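You operate a simulated robot arm through the tools that you are given. There is no shell and no other tool. Be economical: measure what you need, move in short steps, check, and stop when the job is done.

Carry out the task below with a simulated robot arm. There is one attempt and no reset: what you move stays moved.

Task
Wind the insect screen down, then open the desk side window sash on its WIDE stay and leave it so.
Fine: first move the thermometer along the sill, out of the sash's way; leave the vent as it is.

The check looks at the end state, three seconds after you hand in, the way a careful person would. Anything else that was tipped, shoved, dropped, spilled or broken makes it a failure.

Robot
A 6-joint arm with a two-finger parallel gripper, fixed in place. Base frame: the origin is at the foot of the arm, x ahead of it, y to its left, z up; the work surface is at about z = 83.5. Units: cm, rad, N and s.
With the tool pointing down near the work surface it reaches from about 10 to 82 cm from the base axis. Its first joint turns from -2.007 to 2.007 rad. Payload 4.2 kg.
Tool frame: the origin (TCP) lies between the finger pads and is the grasp point; the fingertips stand 2.3 cm ahead of it; z points along the fingers, y is the line along which they close. The gripper opens to 9.4 cm. The fingers are 3.8 cm wide and 1 cm thick; the gripper's body (5.4 by 9.6 cm) begins 3.9 cm behind the TCP.
Orientation is told as [roll, pitch, yaw] about the base's x, y, z axes, in that order, counted from this pose: with the fingers straight down and closing along the base's y, the tool's x points along the base's -x, its y along +y and its z along -z.

Tools
- The arm moves only by the tool arm_command. Its argument "plan" is a list of rows, each a list of 7 numbers: the shift along the tool's x, y, z in mm, then the turn, a rotation vector about the tool's x, y, z in rad, then the opening, from 0 (shut) to 1 (fully open). In form: [[x, y, z, wx, wy, wz, jaw], ...]. A call has 1 to 12 rows; each row is the pose to reach, as a shift and turn from the pose commanded when the call began, along the tool's axes at that moment. A row lasts 0.2 s, in which the tool goes at most 5 cm and 0.15 rad; a call with a longer step from one row to the next is refused whole, and so is a gripper value outside its range. A pose out of reach is approached as far as the arm can. The call stops where the force on the tool passes 90 N (or 10 N more than at its start, if that is more) or the arm is blocked; 0.2 s more then pass. The fingers move at their own pace (about 10.8 cm/s each) and stop on an object; they squeeze with about 27 N. The grip force told is the motor's: it shows also when the fingers shut on nothing. Time passes only in rows, and 0.2 s behind the last, so rows that repeat a pose let the fingers close. The reply holds the time, the measured pose of the TCP, the force on the tool along the base axes, the opening and the grip force, in the units named above and with some noise.
- Cameras (640 x 400 px; columns grow to the right, rows downward): "scene" is fixed at [4.81, 50.05, 180.2]; the picture's right is [-0.52, -0.86, 0.00], its down [-0.51, 0.31, -0.81] and it looks along [0.69, -0.42, -0.59] (base axes); focal length 316 px, centre (320, 200). "wrist" rides on the gripper at [8.6, 1.6, -7.5] in the tool frame; the picture's right is [-0.18, 0.98, 0.00], its down [-0.58, -0.11, -0.81] and it looks along [-0.79, -0.15, 0.59] (tool axes); focal length 243 px, centre (320, 200). There is no depth. A picture from a camera that has moved, and an enlarged one, comes with that camera's place and axes in the base frame and with its lens.
- grab_frame(camera): a new picture of that camera. No time passes.
- raise_lower(by): slides the trunk up (or, below 0, down) by that many cm; the arm rides with it, the base frame stays. It gives what a move gives, with no picture.
- zoom(camera, box): a new picture of the part [left, top, right, bottom] of that camera's present view, enlarged. No time passes.
- finish_job(): hands the job in; it is judged then, once.

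Go step by step. Nothing tells you positions but the pictures and the camera data: compare them with the known pose of the tool, close in by small moves and look again before you grip or let go. The budget is 120 turns and 76 pictures, counting those below and the enlarged ones. Unless the task says otherwise, let go and move clear before handing in, and close with one line.

The tools are called after "Emit:" as a command line: name --pt "numbers of a row" for each row, then --argument value for the rest, lists and objects as JSON in quotes. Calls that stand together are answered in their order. arm_command: Moves the arm, as the interface text tells. Its arguments: {"type":"object","properties":{"plan":{"type":"array","items":{"type":"array","items":{"type":"number"}}}},"required":["plan"]} The other tools are called the same way: raise_lower (by) slides the trunk up or down; grab_frame (camera) takes a picture; zoom (camera, box) takes an enlarged picture of a part of a camera's view; finish_job () hands the job in.

At the start:

```text
t: 0.0
position: [60.23, -4.21, 154.66]
tool_rot: [-0.002, 0.001, -0.002]
contact_force: [0.4, 0.1, -1.1]
width: 9.37
grasp_force: 0.1
trunk travel left (down, up): [-92.5, 6.5]
```

scene: 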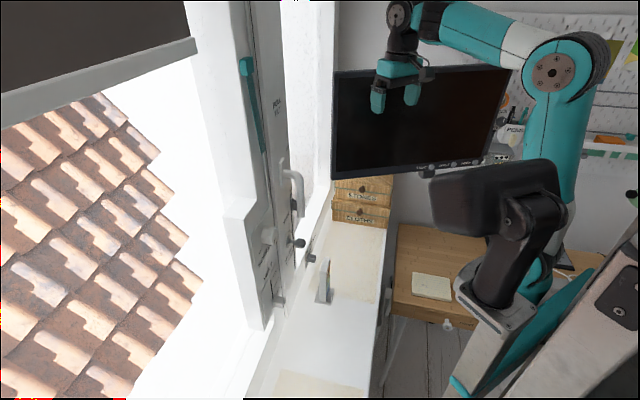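
wrist: 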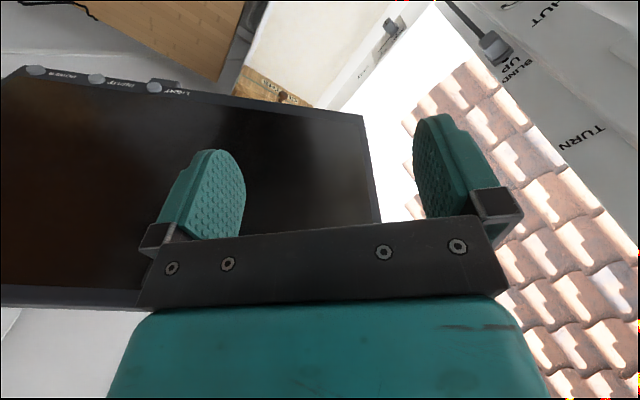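

I see a window wall on the left with a post of controls, a sill with a thermometer-like object, and a monitor. I'll enlarge the controls before moving.

Emit:
zoom --camera "scene" --box '[220, 140, 340, 215]'

Emit:
zoom --camera "scene" --box '[220, 200, 380, 300]'

Emit:
zoom --camera "scene" --box '[200, 40, 360, 140]'

```text
5.33 times, centred on (280, 178) of scene
camera zoom: at [4.81, 50.05, 180.2], right [-0.52, -0.86, 0.0], down [-0.51, 0.31, -0.81], along [0.69, -0.42, -0.59], focal length 1686 px, centre (533, 320)
```

zoom: 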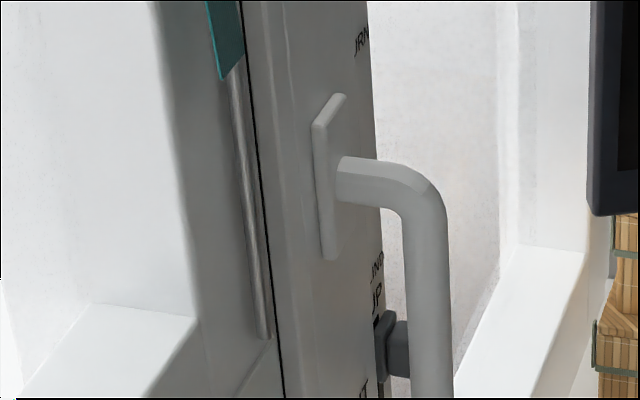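

```text
4.00 times, centred on (300, 250) of scene
camera zoom: at [4.81, 50.05, 180.2], right [-0.52, -0.86, 0.0], down [-0.51, 0.31, -0.81], along [0.69, -0.42, -0.59], focal length 1265 px, centre (400, 0)
```

zoom: 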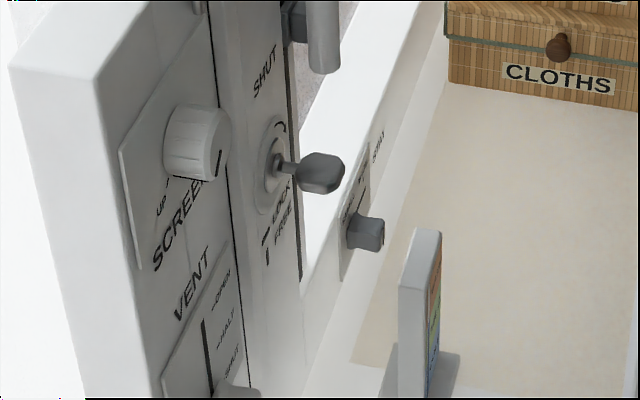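

```text
4.00 times, centred on (280, 90) of scene
camera zoom: at [4.81, 50.05, 180.2], right [-0.52, -0.86, 0.0], down [-0.51, 0.31, -0.81], along [0.69, -0.42, -0.59], focal length 1265 px, centre (480, 640)
```

zoom: 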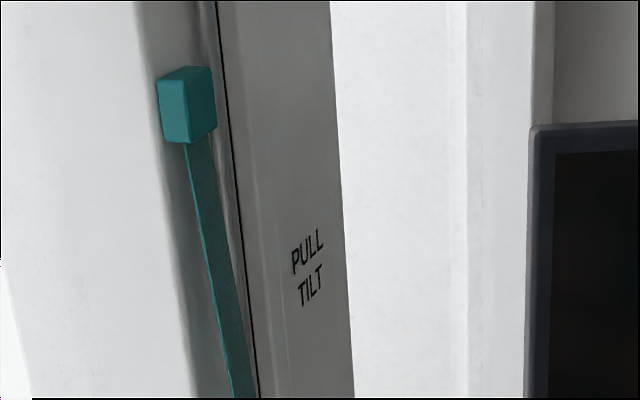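

The window wall seems to run diagonally, and the controls sit on the sash stile. I'll enlarge the wrist view, which is upside down.

Emit:
zoom --camera "wrist" --box '[340, 0, 640, 188]'

Emit:
zoom --camera "scene" --box '[240, 220, 400, 320]'

```text
2.13 times, centred on (490, 94) of wrist
camera zoom: at [51.42, -2.46, 162.0], right [0.18, 0.98, 0.0], down [0.58, -0.11, 0.81], along [0.79, -0.15, -0.59], focal length 516 px, centre (-42, 426)
```

zoom: 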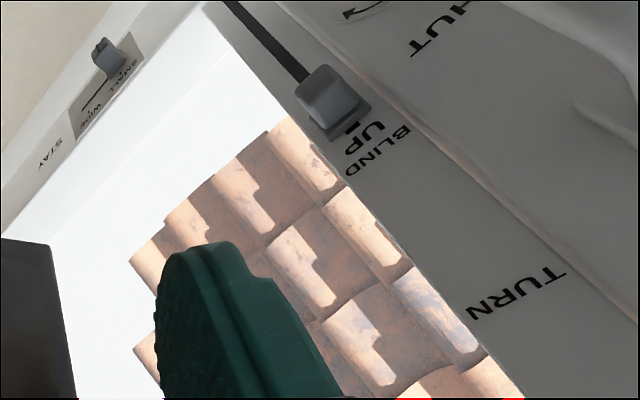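

```text
4.00 times, centred on (320, 270) of scene
camera zoom: at [4.81, 50.05, 180.2], right [-0.52, -0.86, 0.0], down [-0.51, 0.31, -0.81], along [0.69, -0.42, -0.59], focal length 1265 px, centre (320, -80)
```

zoom: 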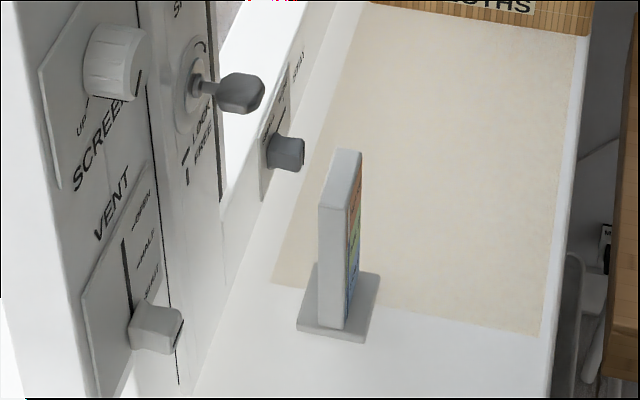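

Stay slider is roughly at (76,10,94), the sash stile near (67,23), and the window wall runs about 45-50° to the base, facing the robot. I'll yaw toward it and back off for a better look.

Emit:
arm_command --pt "20 0 10 0 0 -0.14 1" --pt "40 0 20 0 0 -0.28 1" --pt "60 0 30 0 0 -0.42 1" --pt "80 0 40 0 0 -0.56 1" --pt "100 0 50 0 0 -0.7 1" --pt "120 0 60 0 0 -0.84 1" --pt "120 0 60 0 0 -0.84 1"

Emit:
grab_frame --camera "wrist"

```text
t: 1.6
position: [47.97, -4.12, 148.62]
tool_rot: [-0.001, 0.0, 0.844]
contact_force: [-0.5, -0.5, 0.0]
width: 9.41
grasp_force: 0.2
trunk travel left (down, up): [-92.5, 6.5]
```

```text
68 pictures are left
camera wrist: at [40.95, -9.51, 155.94], right [-0.61, 0.79, 0.0], down [0.47, 0.36, 0.81], along [0.64, 0.49, -0.59], focal length 243 px, centre (320, 200)
```

wrist: 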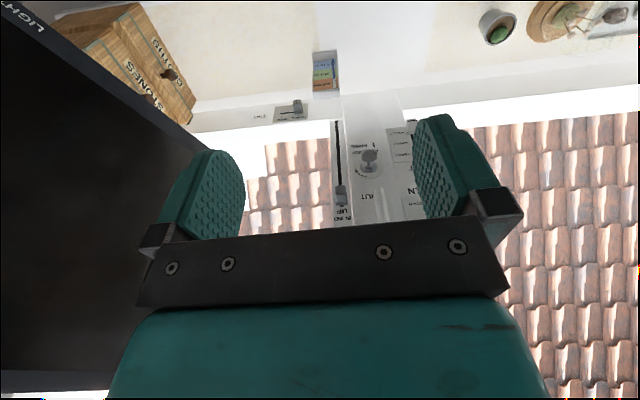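

Now the whole lower window is visible (upside down), with potted plants on the sill's left part. I'll enlarge it.

Emit:
zoom --camera "wrist" --box '[240, 40, 440, 165]'

Emit:
zoom --camera "wrist" --box '[300, 110, 460, 210]'

Emit:
zoom --camera "wrist" --box '[280, 0, 640, 130]'

```text
3.20 times, centred on (340, 102) of wrist
camera zoom: at [40.95, -9.51, 155.94], right [-0.61, 0.79, 0.0], down [0.47, 0.36, 0.81], along [0.64, 0.49, -0.59], focal length 776 px, centre (256, 512)
```

zoom: 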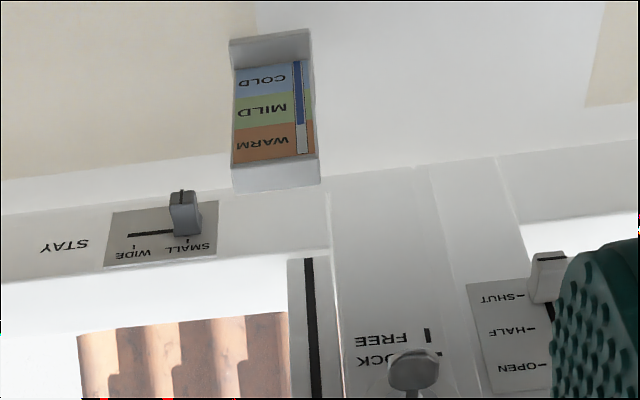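

```text
4.00 times, centred on (380, 160) of wrist
camera zoom: at [40.95, -9.51, 155.94], right [-0.61, 0.79, 0.0], down [0.47, 0.36, 0.81], along [0.64, 0.49, -0.59], focal length 970 px, centre (80, 360)
```

zoom: 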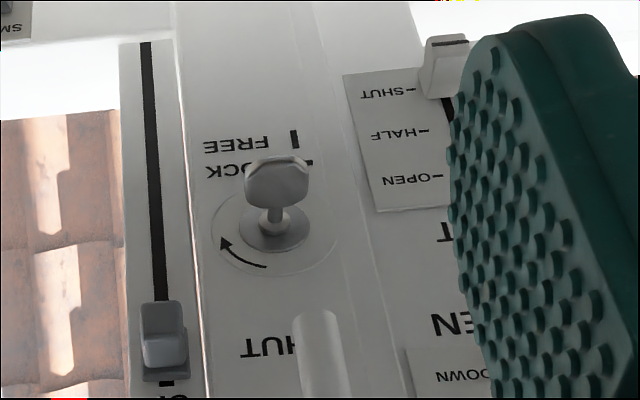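

```text
1.78 times, centred on (460, 65) of wrist
camera zoom: at [40.95, -9.51, 155.94], right [-0.61, 0.79, 0.0], down [0.47, 0.36, 0.81], along [0.64, 0.49, -0.59], focal length 431 px, centre (71, 440)
```

zoom: 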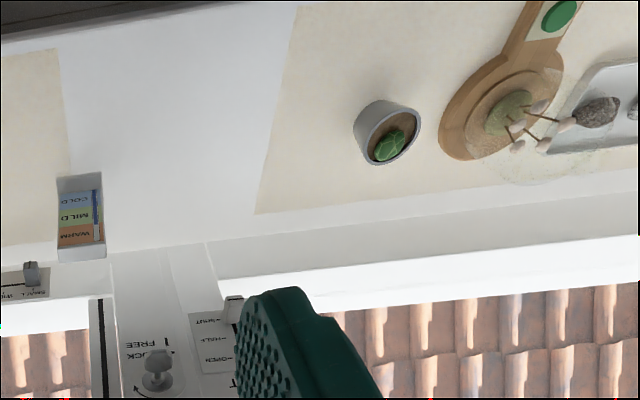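

Geometry so far: wall normal (0.707,0.707), sill z≈83.5, thermometer slab 6.2 wide centred about (65.5,11.1), top z≈101. The key reads LOCK, the stay is at SMALL, and the knob and handle are on the stile. I'll move above the thermometer at this height.

Emit:
arm_command --pt "-40 -5 0 0 0 0.02 1" --pt "-80 -10 0 0 0 0.04 1" --pt "-120 -15 0 0 0 0.059 1" --pt "-160 -20 0 0 0 0.059 1" --pt "-195 -25 0 0 0 0.059 1" --pt "-230 -30 0 0 0 0.059 1" --pt "-230 -30 0 0 0 0.059 1"

Emit:
grab_frame --camera "wrist"

Emit:
grab_frame --camera "scene"

```text
t: 3.2
position: [65.84, 11.16, 148.6]
tool_rot: [0.0, -0.002, 0.78]
contact_force: [0.3, 1.0, 0.3]
width: 9.41
grasp_force: 0.1
trunk travel left (down, up): [-92.5, 6.5]
```

```text
64 pictures are left
camera wrist: at [58.45, 6.34, 155.99], right [-0.56, 0.83, 0.0], down [0.49, 0.33, 0.81], along [0.67, 0.45, -0.59], focal length 243 px, centre (320, 200)
```

wrist: 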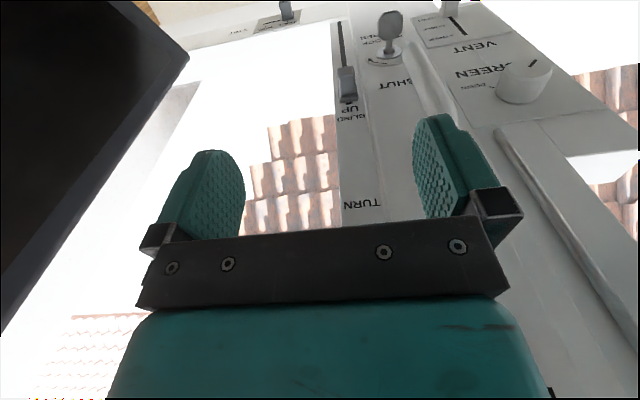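

```text
63 pictures are left
```

scene: 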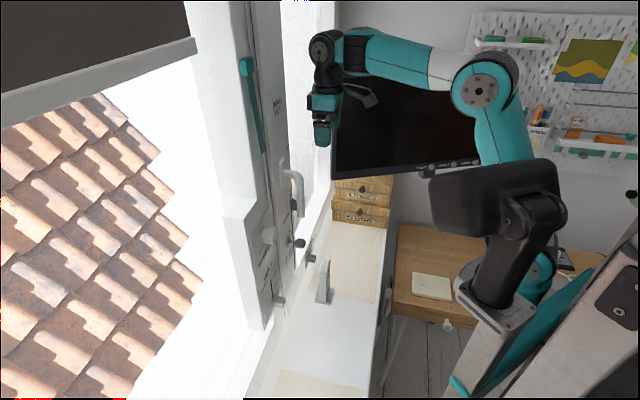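

The gripper is clear above the thermometer. I'll read the screen knob's marks from here, then lower the trunk partway.

Emit:
zoom --camera "wrist" --box '[340, 0, 600, 162]'

Emit:
raise_lower --by -38

Emit:
grab_frame --camera "wrist"

Emit:
grab_frame --camera "scene"

```text
2.46 times, centred on (470, 81) of wrist
camera zoom: at [58.45, 6.34, 155.99], right [-0.56, 0.83, 0.0], down [0.49, 0.33, 0.81], along [0.67, 0.45, -0.59], focal length 597 px, centre (-49, 493)
```

zoom: 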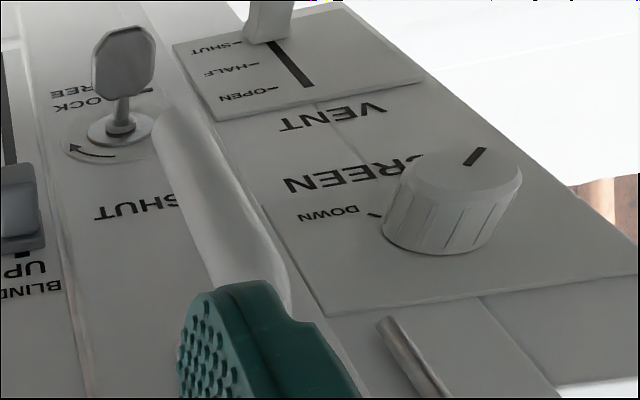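

```text
t: 6.9
position: [65.7, 11.13, 110.64]
tool_rot: [-0.002, -0.001, 0.781]
contact_force: [0.5, -0.1, -0.1]
width: 9.41
grasp_force: 0.1
trunk travel left (down, up): [-54.5, 44.5]
```

```text
61 pictures are left
camera wrist: at [58.4, 6.3, 118.0], right [-0.56, 0.83, 0.0], down [0.49, 0.33, 0.81], along [0.67, 0.45, -0.59], focal length 243 px, centre (320, 200)
```

wrist: 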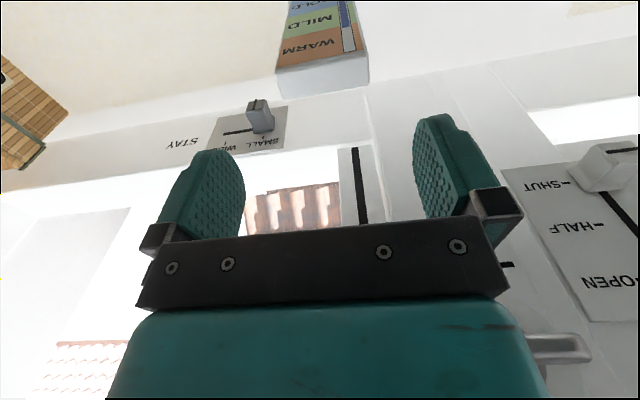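

```text
60 pictures are left
```

scene: 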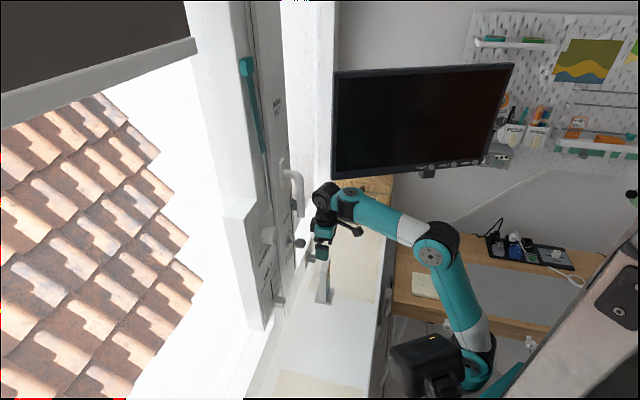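

Alignment checks out (slab centre n≈54.4, L≈-38.3 and TCP the same). The screen knob now points to UP at lower left, with DOWN at right. I'll descend onto the slab and grip.

Emit:
raise_lower --by -12

Emit:
grab_frame --camera "wrist"

```text
t: 8.4
position: [65.77, 11.2, 98.56]
tool_rot: [-0.002, 0.0, 0.781]
contact_force: [-0.8, 0.5, 0.1]
width: 9.39
grasp_force: 0.2
trunk travel left (down, up): [-42.5, 56.5]
```

```text
59 pictures are left
camera wrist: at [58.4, 6.3, 106.0], right [-0.56, 0.83, 0.0], down [0.49, 0.33, 0.81], along [0.67, 0.45, -0.59], focal length 243 px, centre (320, 200)
```

wrist: 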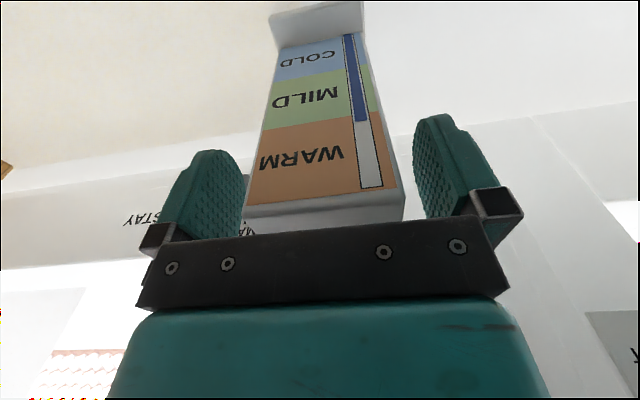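

The slab is between the fingers. Close.

Emit:
arm_command --pt "0 0 0 0 0 0 0.8" --pt "0 0 0 0 0 0 0.65" --pt "0 0 0 0 0 0 0.5" --pt "0 0 0 0 0 0 0.5"

```text
t: 9.4
position: [65.78, 11.15, 98.49]
tool_rot: [-0.003, 0.001, 0.782]
contact_force: [-0.5, 2.1, 0.3]
width: 6.77
grasp_force: 26.7
trunk travel left (down, up): [-42.5, 56.5]
```

Gripped (6.8 cm). Lift 1.5 cm, ease away from the window 3 cm, slide left 21.5 cm along the sill, then back out.

Emit:
arm_command --pt "0 0 -15 0 0 0 0.5" --pt "15 0 -15 0 0 0 0.5" --pt "30 0 -15 0 0 0 0.5" --pt "30 36 -15 0 0 0 0.5" --pt "30 72 -15 0 0 0 0.5" --pt "30 108 -15 0 0 0 0.5" --pt "30 144 -15 0 0 0 0.5" --pt "30 180 -15 0 0 0 0.5" --pt "30 215 -15 0 0 0 0.5" --pt "15 215 -15 0 0 0 0.5" --pt "8 215 -15 0 0 0 0.5" --pt "8 215 -15 0 0 0 0.5"

Emit:
grab_frame --camera "scene"

```text
t: 12.0
position: [50.02, 25.9, 100.14]
tool_rot: [-0.004, 0.0, 0.782]
contact_force: [0.1, -1.3, -2.5]
width: 6.79
grasp_force: 27.7
trunk travel left (down, up): [-42.5, 56.5]
```

```text
58 pictures are left
```

scene: 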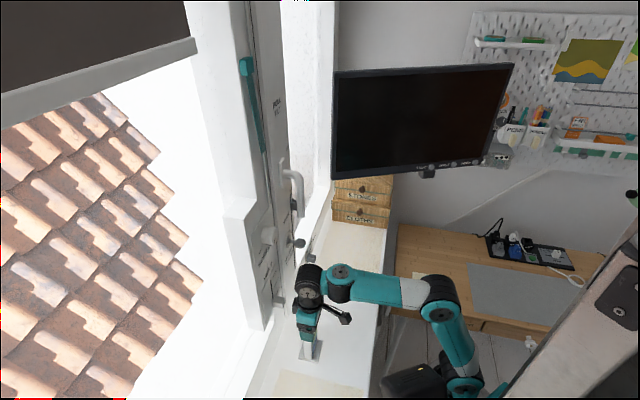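

Thermometer now hovers in the gap left of the mullion. Lower it in small steps until contact.

Emit:
arm_command --pt "0 0 5 0 0 0 0.5" --pt "0 0 10 0 0 0 0.5" --pt "0 0 14 0 0 0 0.5" --pt "0 0 14 0 0 0 0.5"

Emit:
zoom --camera "scene" --box '[240, 300, 400, 400]'

```text
t: 13.0
position: [50.06, 25.86, 98.69]
tool_rot: [-0.002, 0.0, 0.782]
contact_force: [-0.4, 0.6, -2.2]
width: 6.78
grasp_force: 27.1
trunk travel left (down, up): [-42.5, 56.5]
```

```text
4.00 times, centred on (320, 350) of scene
camera zoom: at [4.81, 50.05, 180.2], right [-0.52, -0.86, 0.0], down [-0.51, 0.31, -0.81], along [0.69, -0.42, -0.59], focal length 1265 px, centre (320, -400)
```

zoom: 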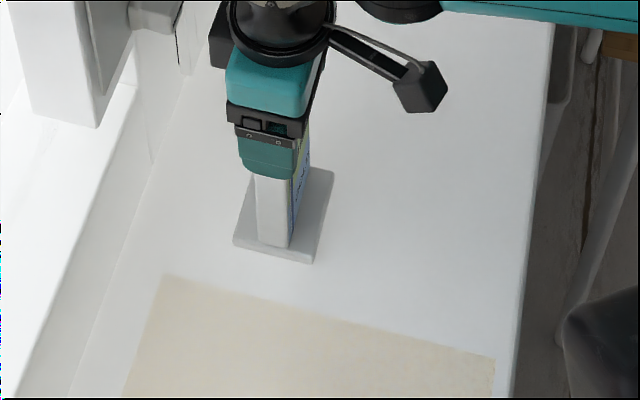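

It still hangs about 2 mm above the sill (weight −2.2 N). I'll lower a bit more.

Emit:
arm_command --pt "0 0 1.5 0 0 0 0.5" --pt "0 0 2.5 0 0 0 0.5" --pt "0 0 2.5 0 0 0 0.5"

```text
t: 13.8
position: [50.12, 25.91, 98.64]
tool_rot: [-0.001, -0.003, 0.781]
contact_force: [-1.3, -0.9, 18.9]
width: 6.76
grasp_force: 27.6
trunk travel left (down, up): [-42.5, 56.5]
```

Contact (+19 N), so it is standing on the sill. I'll ease up 1.5 mm, release, then rise straight up.

Emit:
arm_command --pt "0 0 -1.5 0 0 0 0.5" --pt "0 0 -1.5 0 0 0 0.5" --pt "0 0 -1.5 0 0 0 0.8" --pt "0 0 -1.5 0 0 0 1" --pt "0 0 -1.5 0 0 0 1"

Emit:
raise_lower --by 25

Emit:
grab_frame --camera "scene"

Emit:
grab_frame --camera "wrist"

```text
t: 15.0
position: [50.15, 25.94, 98.58]
tool_rot: [-0.001, 0.001, 0.782]
contact_force: [0.4, -1.3, -0.5]
width: 9.38
grasp_force: 0.1
trunk travel left (down, up): [-42.5, 56.5]
```

```text
t: 17.6
position: [49.99, 25.82, 123.56]
tool_rot: [-0.002, -0.001, 0.782]
contact_force: [0.3, -0.7, -0.8]
width: 9.4
grasp_force: 0.0
trunk travel left (down, up): [-67.5, 31.5]
```

```text
56 pictures are left
```

scene: 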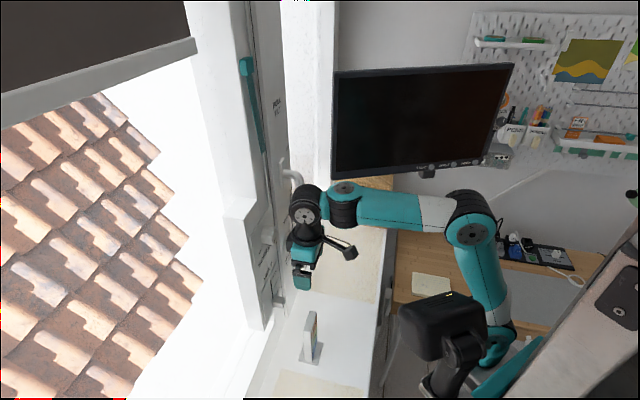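

```text
55 pictures are left
camera wrist: at [42.66, 21.03, 130.97], right [-0.56, 0.83, 0.0], down [0.49, 0.33, 0.81], along [0.67, 0.45, -0.59], focal length 243 px, centre (320, 200)
```

wrist: 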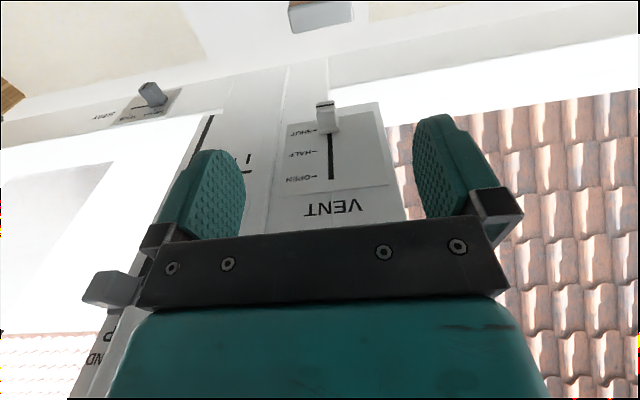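

The thermometer stands well clear, right of the plants. Next, back off, rise and tilt 36° so the wrist camera looks squarely at the control panel.

Emit:
arm_command --pt "20 0 -28 0 -0.105 0 1" --pt "40 0 -56 0 -0.21 0 1" --pt "60 0 -84 0 -0.315 0 1" --pt "80 0 -112 0 -0.42 0 1" --pt "100 0 -140 0 -0.525 0 1" --pt "120 0 -165 0 -0.63 0 1" --pt "120 0 -165 0 -0.63 0 1"

Emit:
grab_frame --camera "wrist"

```text
t: 19.1
position: [41.67, 17.58, 140.01]
tool_rot: [-0.002, -0.63, 0.782]
contact_force: [0.0, 0.5, 1.0]
width: 9.39
grasp_force: 0.0
trunk travel left (down, up): [-67.5, 31.5]
```

```text
54 pictures are left
camera wrist: at [32.26, 10.81, 140.87], right [-0.59, 0.8, 0.11], down [0.07, -0.08, 0.99], along [0.81, 0.59, -0.01], focal length 243 px, centre (320, 200)
```

wrist: 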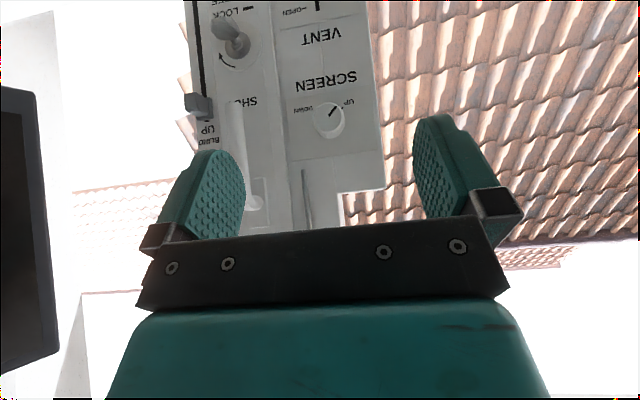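

Emit:
zoom --camera "wrist" --box '[270, 65, 400, 146]'

Emit:
zoom --camera "wrist" --box '[180, 0, 310, 81]'

```text
4.92 times, centred on (335, 106) of wrist
camera zoom: at [32.26, 10.81, 140.87], right [-0.59, 0.8, 0.11], down [0.07, -0.08, 0.99], along [0.81, 0.59, -0.01], focal length 1194 px, centre (246, 665)
```

zoom: 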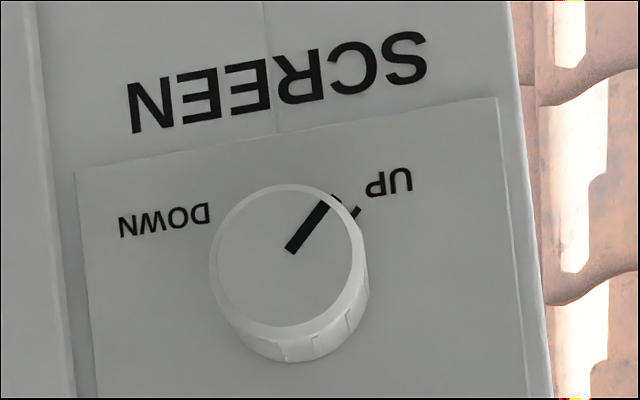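

```text
4.92 times, centred on (245, 40) of wrist
camera zoom: at [32.26, 10.81, 140.87], right [-0.59, 0.8, 0.11], down [0.07, -0.08, 0.99], along [0.81, 0.59, -0.01], focal length 1194 px, centre (689, 985)
```

zoom: 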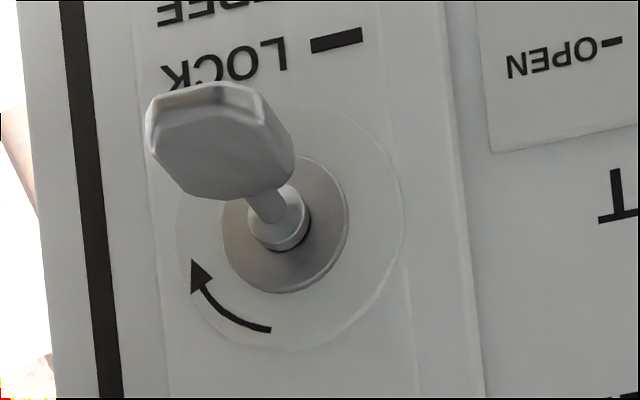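

Knob: UP is at lower left, so DOWN should be about 270° clockwise at lower right; its face is at about (56.7,31.3,130.1). I'll bring the tool horizontal in front of the knob.

Emit:
arm_command --pt "-5 -1 20 0 -0.135 0 1" --pt "-10 -3 42 0 -0.27 0 1" --pt "-15 -4 64 0 -0.405 0 1" --pt "-21 -5 86 0 -0.54 0 1" --pt "-27 -7 108 0 -0.675 0 1" --pt "-33 -8 130 0 -0.81 0 1" --pt "-39.5 -9.3 151 0 -0.941 0 1" --pt "-39.5 -9.3 151 0 -0.941 0 1"

Emit:
grab_frame --camera "wrist"

Emit:
grab_frame --camera "scene"

```text
t: 20.9
position: [50.75, 25.16, 130.07]
tool_rot: [-1.948, -1.569, 2.73]
contact_force: [0.2, -0.3, -0.5]
width: 9.4
grasp_force: 0.1
out of reach, approached as far as the arm can: row 3
trunk travel left (down, up): [-67.5, 31.5]
```

```text
51 pictures are left
camera wrist: at [44.19, 21.27, 121.38], right [-0.69, 0.7, 0.18], down [-0.5, -0.65, 0.58], along [0.52, 0.31, 0.79], focal length 243 px, centre (320, 200)
```

wrist: 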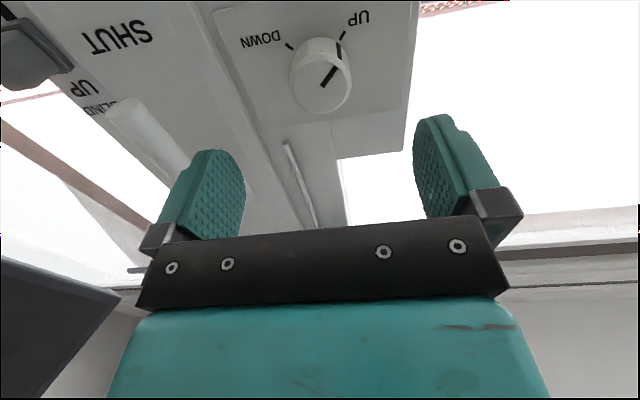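

```text
50 pictures are left
```

scene: 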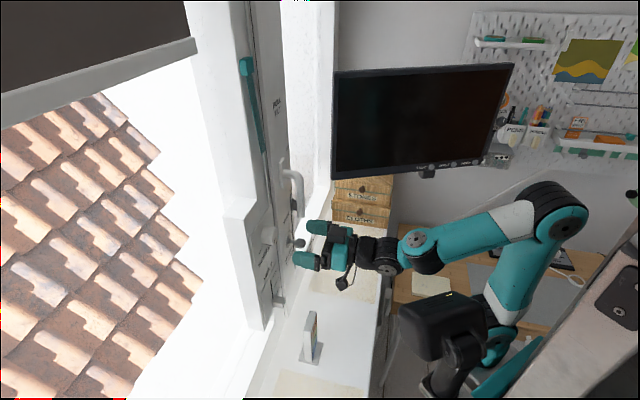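

The knob lies straight ahead of the gripper. I'll advance 83 mm and grip it.

Emit:
arm_command --pt "0 1 25 0 0 0 1" --pt "0 1 50 0 0 0 1" --pt "0 1 70 0 0 0 1" --pt "0 1 82 0 0 0 1" --pt "0 1 82 0 0 0 1"

Emit:
grab_frame --camera "wrist"

```text
t: 22.1
position: [56.54, 31.07, 130.14]
tool_rot: [-1.346, -1.57, 2.126]
contact_force: [1.3, 0.1, -0.9]
width: 9.39
grasp_force: 0.1
trunk travel left (down, up): [-67.5, 31.5]
```

```text
49 pictures are left
camera wrist: at [50.0, 27.05, 121.43], right [-0.69, 0.7, 0.18], down [-0.5, -0.64, 0.58], along [0.52, 0.31, 0.79], focal length 243 px, centre (320, 200)
```

wrist: 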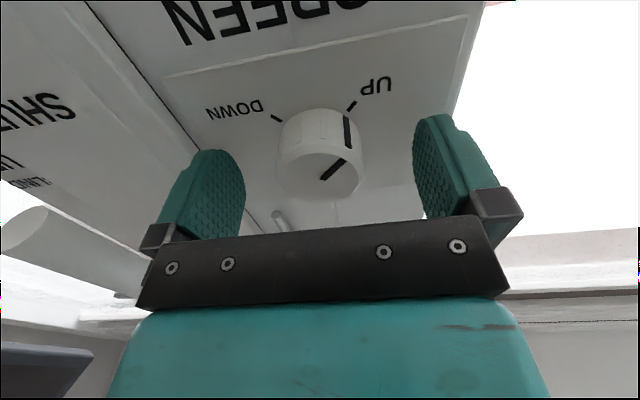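

The knob sits between the fingers. Close, then test a 0.3 rad clockwise turn.

Emit:
arm_command --pt "0 0 0 0 0 0 0.7" --pt "0 0 0 0 0 0 0.3" --pt "0 0 0 0 0 0 0.3" --pt "0 0 0 0 0 0 0.3" --pt "0 0 0 0 0 0.1 0.3" --pt "0 0 0 0 0 0.2 0.3" --pt "0 0 0 0 0 0.3 0.3"

Emit:
grab_frame --camera "wrist"

```text
t: 23.8
position: [56.52, 31.12, 130.18]
tool_rot: [1.565, -1.272, -0.786]
contact_force: [-3.8, -6.8, -2.9]
width: 4.18
grasp_force: 44.8
trunk travel left (down, up): [-67.5, 31.5]
```

```text
48 pictures are left
camera wrist: at [48.24, 28.81, 122.3], right [-0.62, 0.63, 0.47], down [-0.38, -0.76, 0.52], along [0.69, 0.15, 0.71], focal length 243 px, centre (320, 200)
```

wrist: 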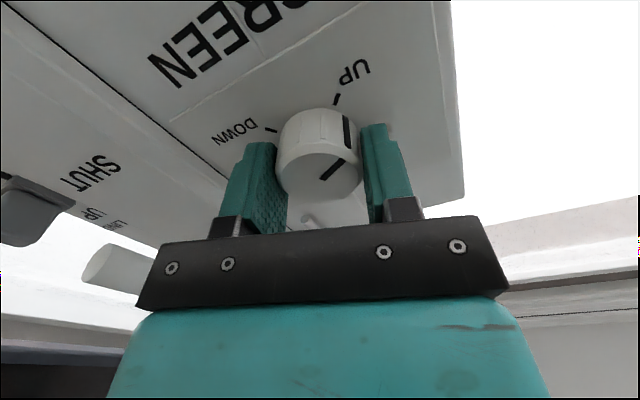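

The knob turns with the gripper, moving away from UP. Continue clockwise.

Emit:
arm_command --pt "0 0 0 0 0 0.14 0.3" --pt "0 0 0 0 0 0.28 0.3" --pt "0 0 0 0 0 0.42 0.3" --pt "0 0 0 0 0 0.56 0.3" --pt "0 0 0 0 0 0.7 0.3" --pt "0 0 0 0 0 0.84 0.3" --pt "0 0 0 0 0 0.98 0.3" --pt "0 0 0 0 0 1.12 0.3" --pt "0 0 0 0 0 1.26 0.3" --pt "0 0 0 0 0 1.4 0.3" --pt "0 0 0 0 0 1.5 0.3"

Emit:
grab_frame --camera "scene"

```text
t: 26.1
position: [56.58, 31.11, 129.9]
tool_rot: [1.565, 0.23, -0.792]
contact_force: [-4.5, -18.6, -26.0]
width: 4.17
grasp_force: 44.9
trunk travel left (down, up): [-67.5, 31.5]
```

```text
47 pictures are left
```

scene: 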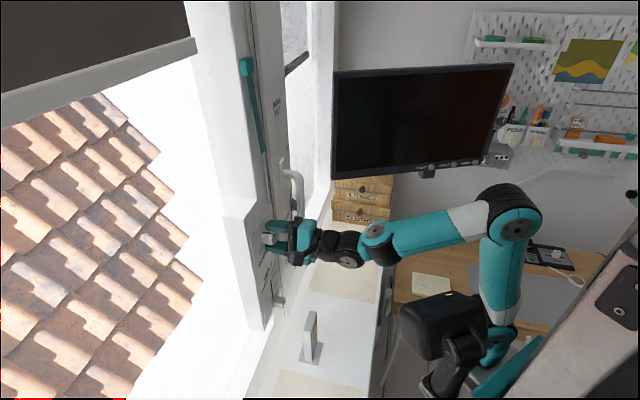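

The insect screen is coming down in the desk-side window. I'll release, turn back and regrip for the next stroke.

Emit:
arm_command --pt "0 0 0 0 0 0 0.7" --pt "0 0 0 0 0 0 0.9" --pt "0 0 0 0 0 -0.15 0.9" --pt "0 0 0 0 0 -0.3 0.9" --pt "0 0 0 0 0 -0.45 0.9" --pt "0 0 0 0 0 -0.6 0.9" --pt "0 0 0 0 0 -0.75 0.9" --pt "0 0 0 0 0 -0.9 0.9" --pt "0 0 0 0 0 -1.05 0.9" --pt "0 0 0 0 0 -1.2 0.9" --pt "0 0 0 0 0 -1.35 0.9" --pt "0 0 0 0 0 -1.5 0.9"

Emit:
grab_frame --camera "wrist"

```text
t: 28.8
position: [56.51, 31.0, 130.2]
tool_rot: [1.57, -1.276, -0.791]
contact_force: [-0.1, 0.0, -0.3]
width: 8.46
grasp_force: 0.1
trunk travel left (down, up): [-67.5, 31.5]
```

```text
46 pictures are left
camera wrist: at [48.22, 28.87, 122.38], right [-0.62, 0.63, 0.46], down [-0.38, -0.76, 0.52], along [0.68, 0.15, 0.71], focal length 243 px, centre (320, 200)
```

wrist: 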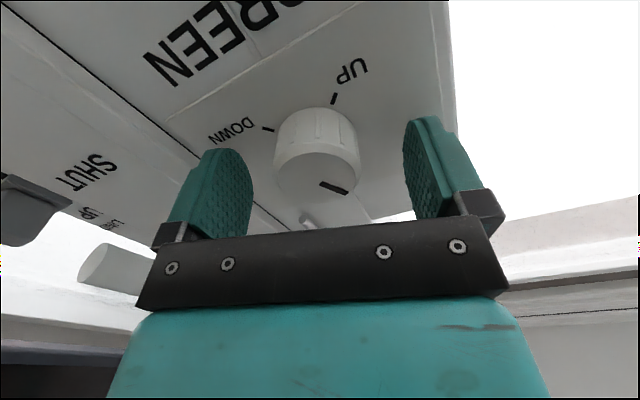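

The pointer has advanced. I'll regrip, shifted 4 mm lower to centre better, and turn again.

Emit:
arm_command --pt "3.8 -1.2 0 0 0 0 0.9" --pt "3.8 -1.2 0 0 0 0 0.4" --pt "3.8 -1.2 0 0 0 0 0.3" --pt "3.8 -1.2 0 0 0 0 0.3" --pt "3.8 -1.2 0 0 0 0.15 0.3" --pt "3.8 -1.2 0 0 0 0.3 0.3" --pt "3.8 -1.2 0 0 0 0.45 0.3" --pt "3.8 -1.2 0 0 0 0.6 0.3" --pt "3.8 -1.2 0 0 0 0.75 0.3" --pt "3.8 -1.2 0 0 0 0.9 0.3" --pt "3.8 -1.2 0 0 0 1.05 0.3" --pt "3.8 -1.2 0 0 0 1.2 0.3"

Emit:
arm_command --pt "0 0 0 0 0 0.12 0.3" --pt "0 0 0 0 0 0.24 0.3" --pt "0 0 0 0 0 0.36 0.3" --pt "0 0 0 0 0 0.36 0.3"

Emit:
grab_frame --camera "scene"

```text
t: 31.4
position: [56.4, 31.07, 130.04]
tool_rot: [1.575, -0.069, -0.789]
contact_force: [-1.6, 11.8, 23.7]
width: 4.2
grasp_force: 45.0
trunk travel left (down, up): [-67.5, 31.5]
```

```text
t: 32.4
position: [56.34, 31.13, 130.06]
tool_rot: [1.578, 0.291, -0.787]
contact_force: [3.9, 14.8, 30.4]
width: 4.18
grasp_force: 45.0
trunk travel left (down, up): [-67.5, 31.5]
```

```text
45 pictures are left
```

scene: 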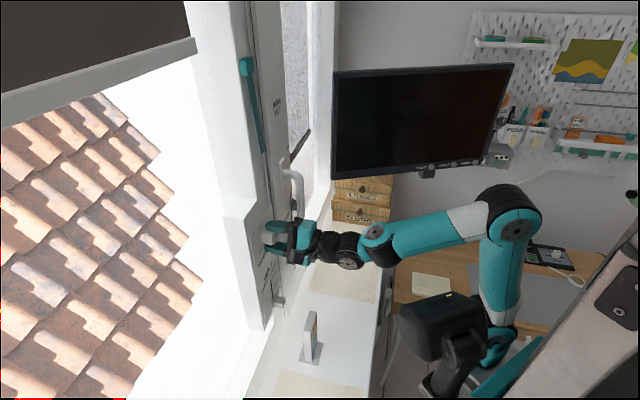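

The screen is about two thirds down. One more stroke, with a centring of about 130.0.

Emit:
arm_command --pt "0 0 0 0 0 0 0.7" --pt "0 0 0 0 0 0 0.9" --pt "0 0 0 0 0 -0.15 0.9" --pt "0 0 0 0 0 -0.3 0.9" --pt "0 0 0 0 0 -0.45 0.9" --pt "0 0 0 0 0 -0.6 0.9" --pt "0 0 0 0 0 -0.75 0.9" --pt "0 0 0 0 0 -0.9 0.9" --pt "0 0 0 0 0 -1.05 0.9" --pt "0 0 0 0 0 -1.2 0.9" --pt "0 0 0 0 0 -1.35 0.9" --pt "0 0 0 0 0 -1.5 0.9"

Emit:
grab_frame --camera "wrist"

```text
t: 35.0
position: [56.48, 30.98, 129.85]
tool_rot: [1.571, -1.214, -0.789]
contact_force: [-0.2, -0.3, -0.3]
width: 8.45
grasp_force: 0.2
trunk travel left (down, up): [-67.5, 31.5]
```

```text
44 pictures are left
camera wrist: at [47.92, 29.18, 122.24], right [-0.6, 0.61, 0.52], down [-0.36, -0.78, 0.51], along [0.71, 0.12, 0.69], focal length 243 px, centre (320, 200)
```

wrist: 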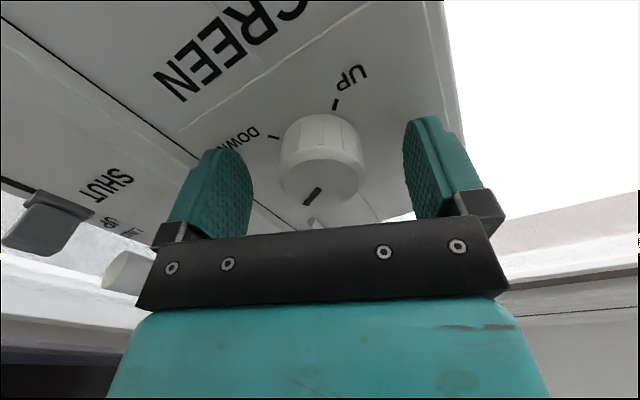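

Emit:
arm_command --pt "-1.5 0.5 0 0 0 0 0.9" --pt "-1.5 0.5 0 0 0 0 0.4" --pt "-1.5 0.5 0 0 0 0 0.3" --pt "-1.5 0.5 0 0 0 0 0.3" --pt "-1.5 0.5 0 0 0 0.15 0.3" --pt "-1.5 0.5 0 0 0 0.3 0.3" --pt "-1.5 0.5 0 0 0 0.45 0.3" --pt "-1.5 0.5 0 0 0 0.6 0.3" --pt "-1.5 0.5 0 0 0 0.75 0.3" --pt "-1.5 0.5 0 0 0 0.9 0.3" --pt "-1.5 0.5 0 0 0 1.05 0.3" --pt "-1.5 0.5 0 0 0 1.2 0.3"

Emit:
arm_command --pt "0 0 0 0 0 0.12 0.3" --pt "0 0 0 0 0 0.24 0.3" --pt "0 0 0 0 0 0.36 0.3" --pt "0 0 0 0 0 0.36 0.3"

Emit:
grab_frame --camera "wrist"

Emit:
grab_frame --camera "scene"

```text
t: 37.5
position: [56.4, 31.2, 130.02]
tool_rot: [1.57, -0.01, -0.789]
contact_force: [1.6, 7.3, 6.4]
width: 4.15
grasp_force: 44.9
trunk travel left (down, up): [-67.5, 31.5]
```

```text
t: 38.5
position: [56.56, 31.07, 129.91]
tool_rot: [1.572, 0.348, -0.789]
contact_force: [-1.2, -0.2, 7.4]
width: 4.17
grasp_force: 45.2
trunk travel left (down, up): [-67.5, 31.5]
```

```text
43 pictures are left
camera wrist: at [45.79, 31.35, 134.44], right [0.36, -0.36, 0.86], down [-0.21, -0.93, -0.3], along [0.91, -0.08, -0.41], focal length 243 px, centre (320, 200)
```

wrist: 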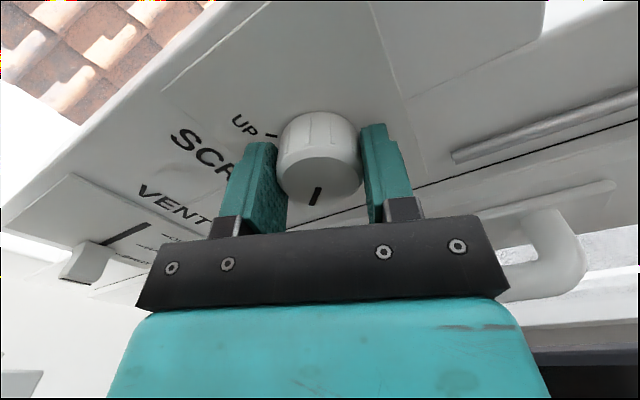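

```text
42 pictures are left
```

scene: 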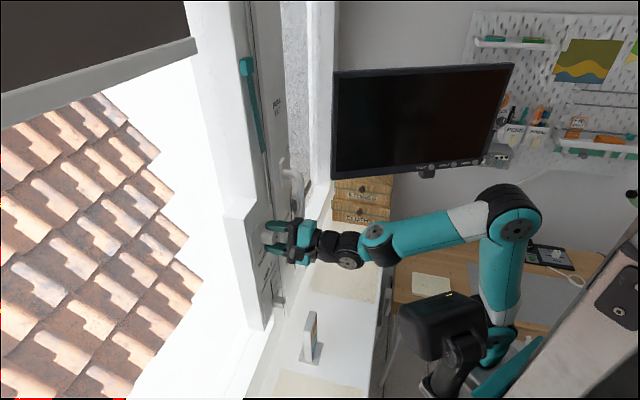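

The pointer is now near 3 o'clock, with about 45° left. I'll continue turning gently.

Emit:
arm_command --pt "0 0 0 0 0 0.12 0.3" --pt "0 0 0 0 0 0.24 0.3" --pt "0 0 0 0 0 0.36 0.3" --pt "0 0 0 0 0 0.48 0.3" --pt "0 0 0 0 0 0.6 0.3" --pt "0 0 0 0 0 0.72 0.3" --pt "0 0 0 0 0 0.84 0.3" --pt "0 0 0 0 0 0.84 0.3"

Emit:
grab_frame --camera "wrist"

Emit:
zoom --camera "scene" --box '[220, 140, 380, 240]'

```text
t: 40.4
position: [56.49, 31.1, 130.01]
tool_rot: [1.567, 1.19, -0.792]
contact_force: [6.7, 2.7, 2.8]
width: 4.16
grasp_force: 45.1
trunk travel left (down, up): [-67.5, 31.5]
```

```text
41 pictures are left
camera wrist: at [49.95, 27.14, 138.51], right [0.69, -0.7, 0.19], down [-0.49, -0.65, -0.58], along [0.53, 0.3, -0.79], focal length 243 px, centre (320, 200)
```

wrist: 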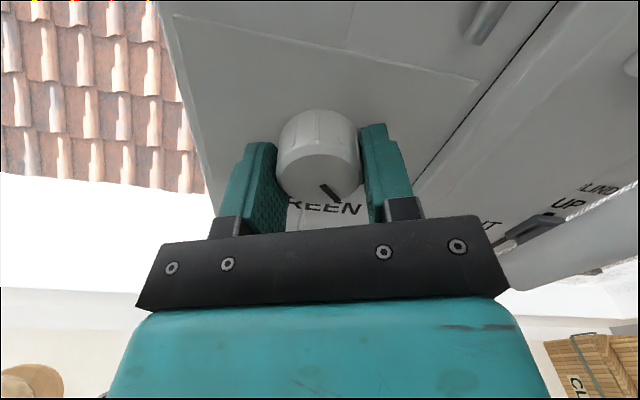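

```text
4.00 times, centred on (300, 190) of scene
camera zoom: at [4.81, 50.05, 180.2], right [-0.52, -0.86, 0.0], down [-0.51, 0.31, -0.81], along [0.69, -0.42, -0.59], focal length 1265 px, centre (400, 240)
```

zoom: 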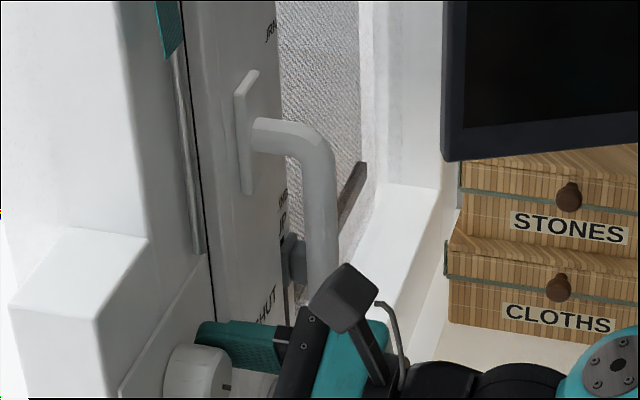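

The camera is now on top and the pointer is at lower right. I'll open, back off and read the knob and screen.

Emit:
arm_command --pt "0 0 0 0 0 0 0.6" --pt "0 0 0 0 0 0 0.9" --pt "0 0 -30 0 0 0 0.9" --pt "0 0 -70 0 0 0 0.9" --pt "0 0 -110 0 0 0 0.9" --pt "0 0 -150 0 0 0 0.9" --pt "0 0 -150 0 0 0 0.9"

Emit:
grab_frame --camera "wrist"

Emit:
zoom --camera "scene" --box '[220, 160, 380, 260]'

```text
t: 42.0
position: [45.88, 20.52, 130.12]
tool_rot: [1.568, 1.187, -0.792]
contact_force: [-0.8, -0.2, 0.0]
width: 8.44
grasp_force: 0.0
trunk travel left (down, up): [-67.5, 31.5]
```

```text
39 pictures are left
camera wrist: at [39.29, 16.6, 138.66], right [0.69, -0.69, 0.2], down [-0.49, -0.65, -0.58], along [0.53, 0.3, -0.79], focal length 243 px, centre (320, 200)
```

wrist: 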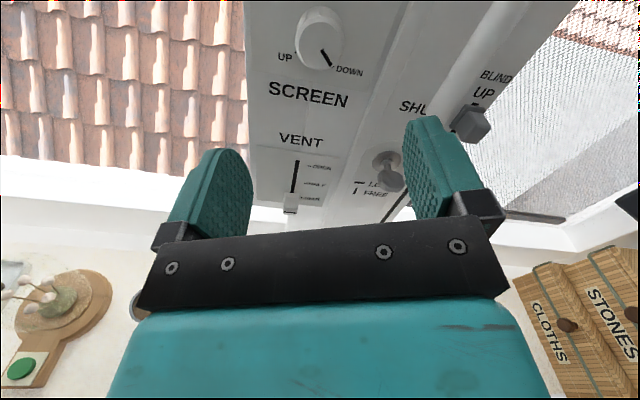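

```text
4.00 times, centred on (300, 210) of scene
camera zoom: at [4.81, 50.05, 180.2], right [-0.52, -0.86, 0.0], down [-0.51, 0.31, -0.81], along [0.69, -0.42, -0.59], focal length 1265 px, centre (400, 160)
```

zoom: 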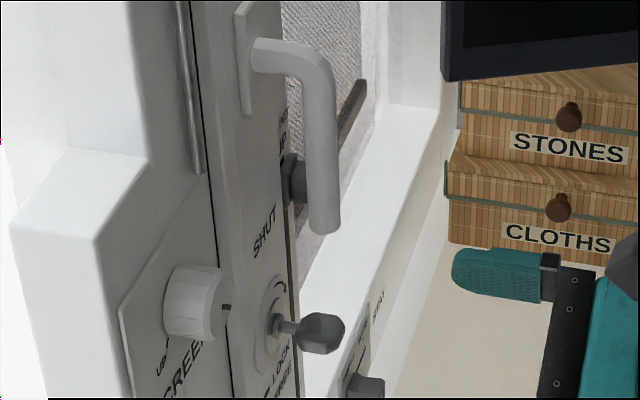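

The camera is upright now. I'll check the knob and screen bar closely.

Emit:
zoom --camera "wrist" --box '[250, 0, 450, 125]'

Emit:
zoom --camera "wrist" --box '[340, 60, 640, 248]'

```text
3.20 times, centred on (350, 62) of wrist
camera zoom: at [39.29, 16.6, 138.66], right [0.69, -0.69, 0.2], down [-0.49, -0.65, -0.58], along [0.53, 0.3, -0.79], focal length 776 px, centre (224, 640)
```

zoom: 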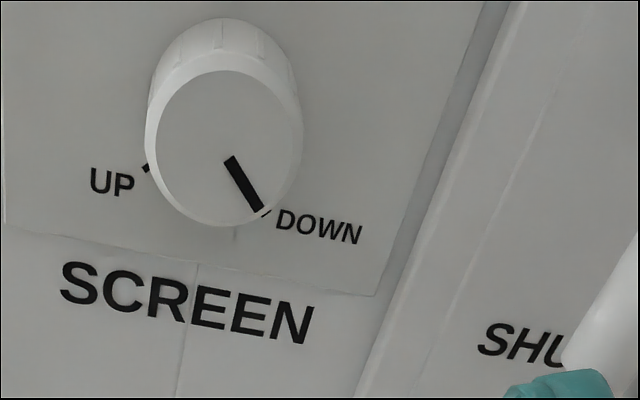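

```text
2.13 times, centred on (490, 154) of wrist
camera zoom: at [39.29, 16.6, 138.66], right [0.69, -0.69, 0.2], down [-0.49, -0.65, -0.58], along [0.53, 0.3, -0.79], focal length 516 px, centre (-42, 298)
```

zoom: 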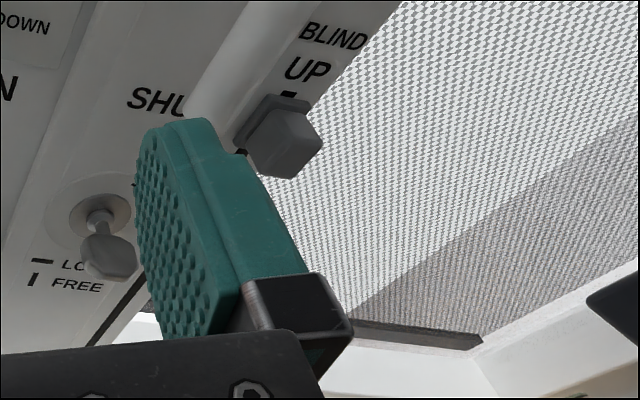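

SCREEN is at DOWN and the screen's bar is at the bottom. Next is the key: head at about (63.5,21.2,117), horizontal means LOCK, and it turns clockwise to vertical for FREE. I'll move in front of it with the fingers closing vertically.

Emit:
arm_command --pt "-21 8 4 0 0 -0.148 0.9" --pt "-42 16 8 0 0 -0.296 0.9" --pt "-63 24 12 0 0 -0.444 0.9" --pt "-84 31 15 0 0 -0.592 0.9" --pt "-105 39 19 0 0 -0.74 0.9" --pt "-126 47 23 0 0 -0.888 0.9" --pt "-147 55 27 0 0 -1.036 0.9" --pt "-167.6 62.4 30 0 0 -1.184 0.9" --pt "-167.6 62.4 30 0 0 -1.186 0.9"

Emit:
grab_frame --camera "wrist"

Emit:
zoom --camera "scene" --box '[220, 170, 380, 270]'

```text
t: 44.0
position: [57.57, 14.65, 117.11]
tool_rot: [1.569, 0.003, -0.791]
contact_force: [-0.2, -0.1, 0.7]
width: 8.47
grasp_force: 0.0
out of reach, approached as far as the arm can: row 6, 7, 8, 9
trunk travel left (down, up): [-67.5, 31.5]
```

```text
35 pictures are left
camera wrist: at [46.02, 15.64, 118.77], right [0.13, -0.13, 0.98], down [-0.16, -0.98, -0.11], along [0.98, -0.15, -0.15], focal length 243 px, centre (320, 200)
```

wrist: 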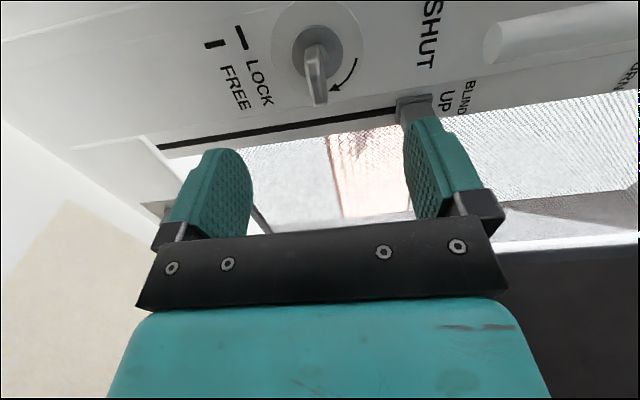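

```text
4.00 times, centred on (300, 220) of scene
camera zoom: at [4.81, 50.05, 180.2], right [-0.52, -0.86, 0.0], down [-0.51, 0.31, -0.81], along [0.69, -0.42, -0.59], focal length 1265 px, centre (400, 120)
```

zoom: 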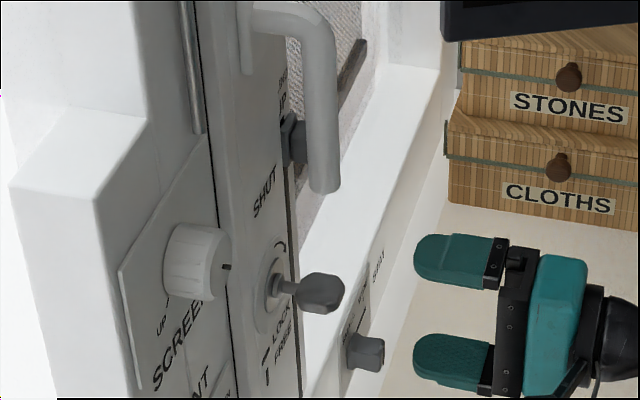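

Key head is at (63.5,21.2,117.0), in line with the gripper. Advance 85 mm and look before closing.

Emit:
arm_command --pt "3 0 30 0 0 0 0.9" --pt "3.5 0 60 0 0 0 0.9" --pt "3.5 0 85 0 0 0 0.9" --pt "3.5 0 85 0 0 0 0.9"

Emit:
grab_frame --camera "wrist"

```text
t: 45.0
position: [63.27, 20.94, 117.09]
tool_rot: [1.572, 0.004, -0.789]
contact_force: [0.3, 0.4, -0.3]
width: 8.46
grasp_force: 0.0
trunk travel left (down, up): [-67.5, 31.5]
```

```text
33 pictures are left
camera wrist: at [51.76, 21.94, 118.69], right [0.13, -0.13, 0.98], down [-0.16, -0.98, -0.11], along [0.98, -0.15, -0.15], focal length 243 px, centre (320, 200)
```

wrist: 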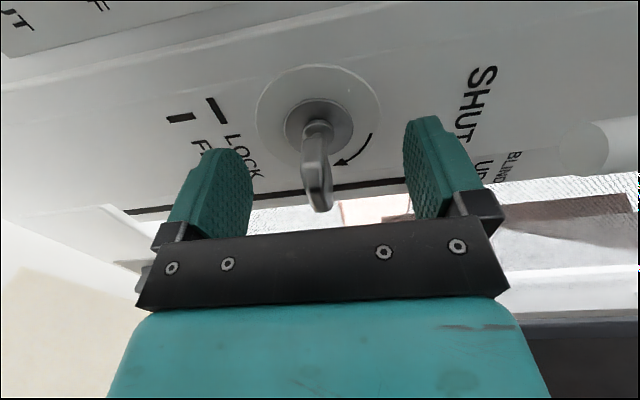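

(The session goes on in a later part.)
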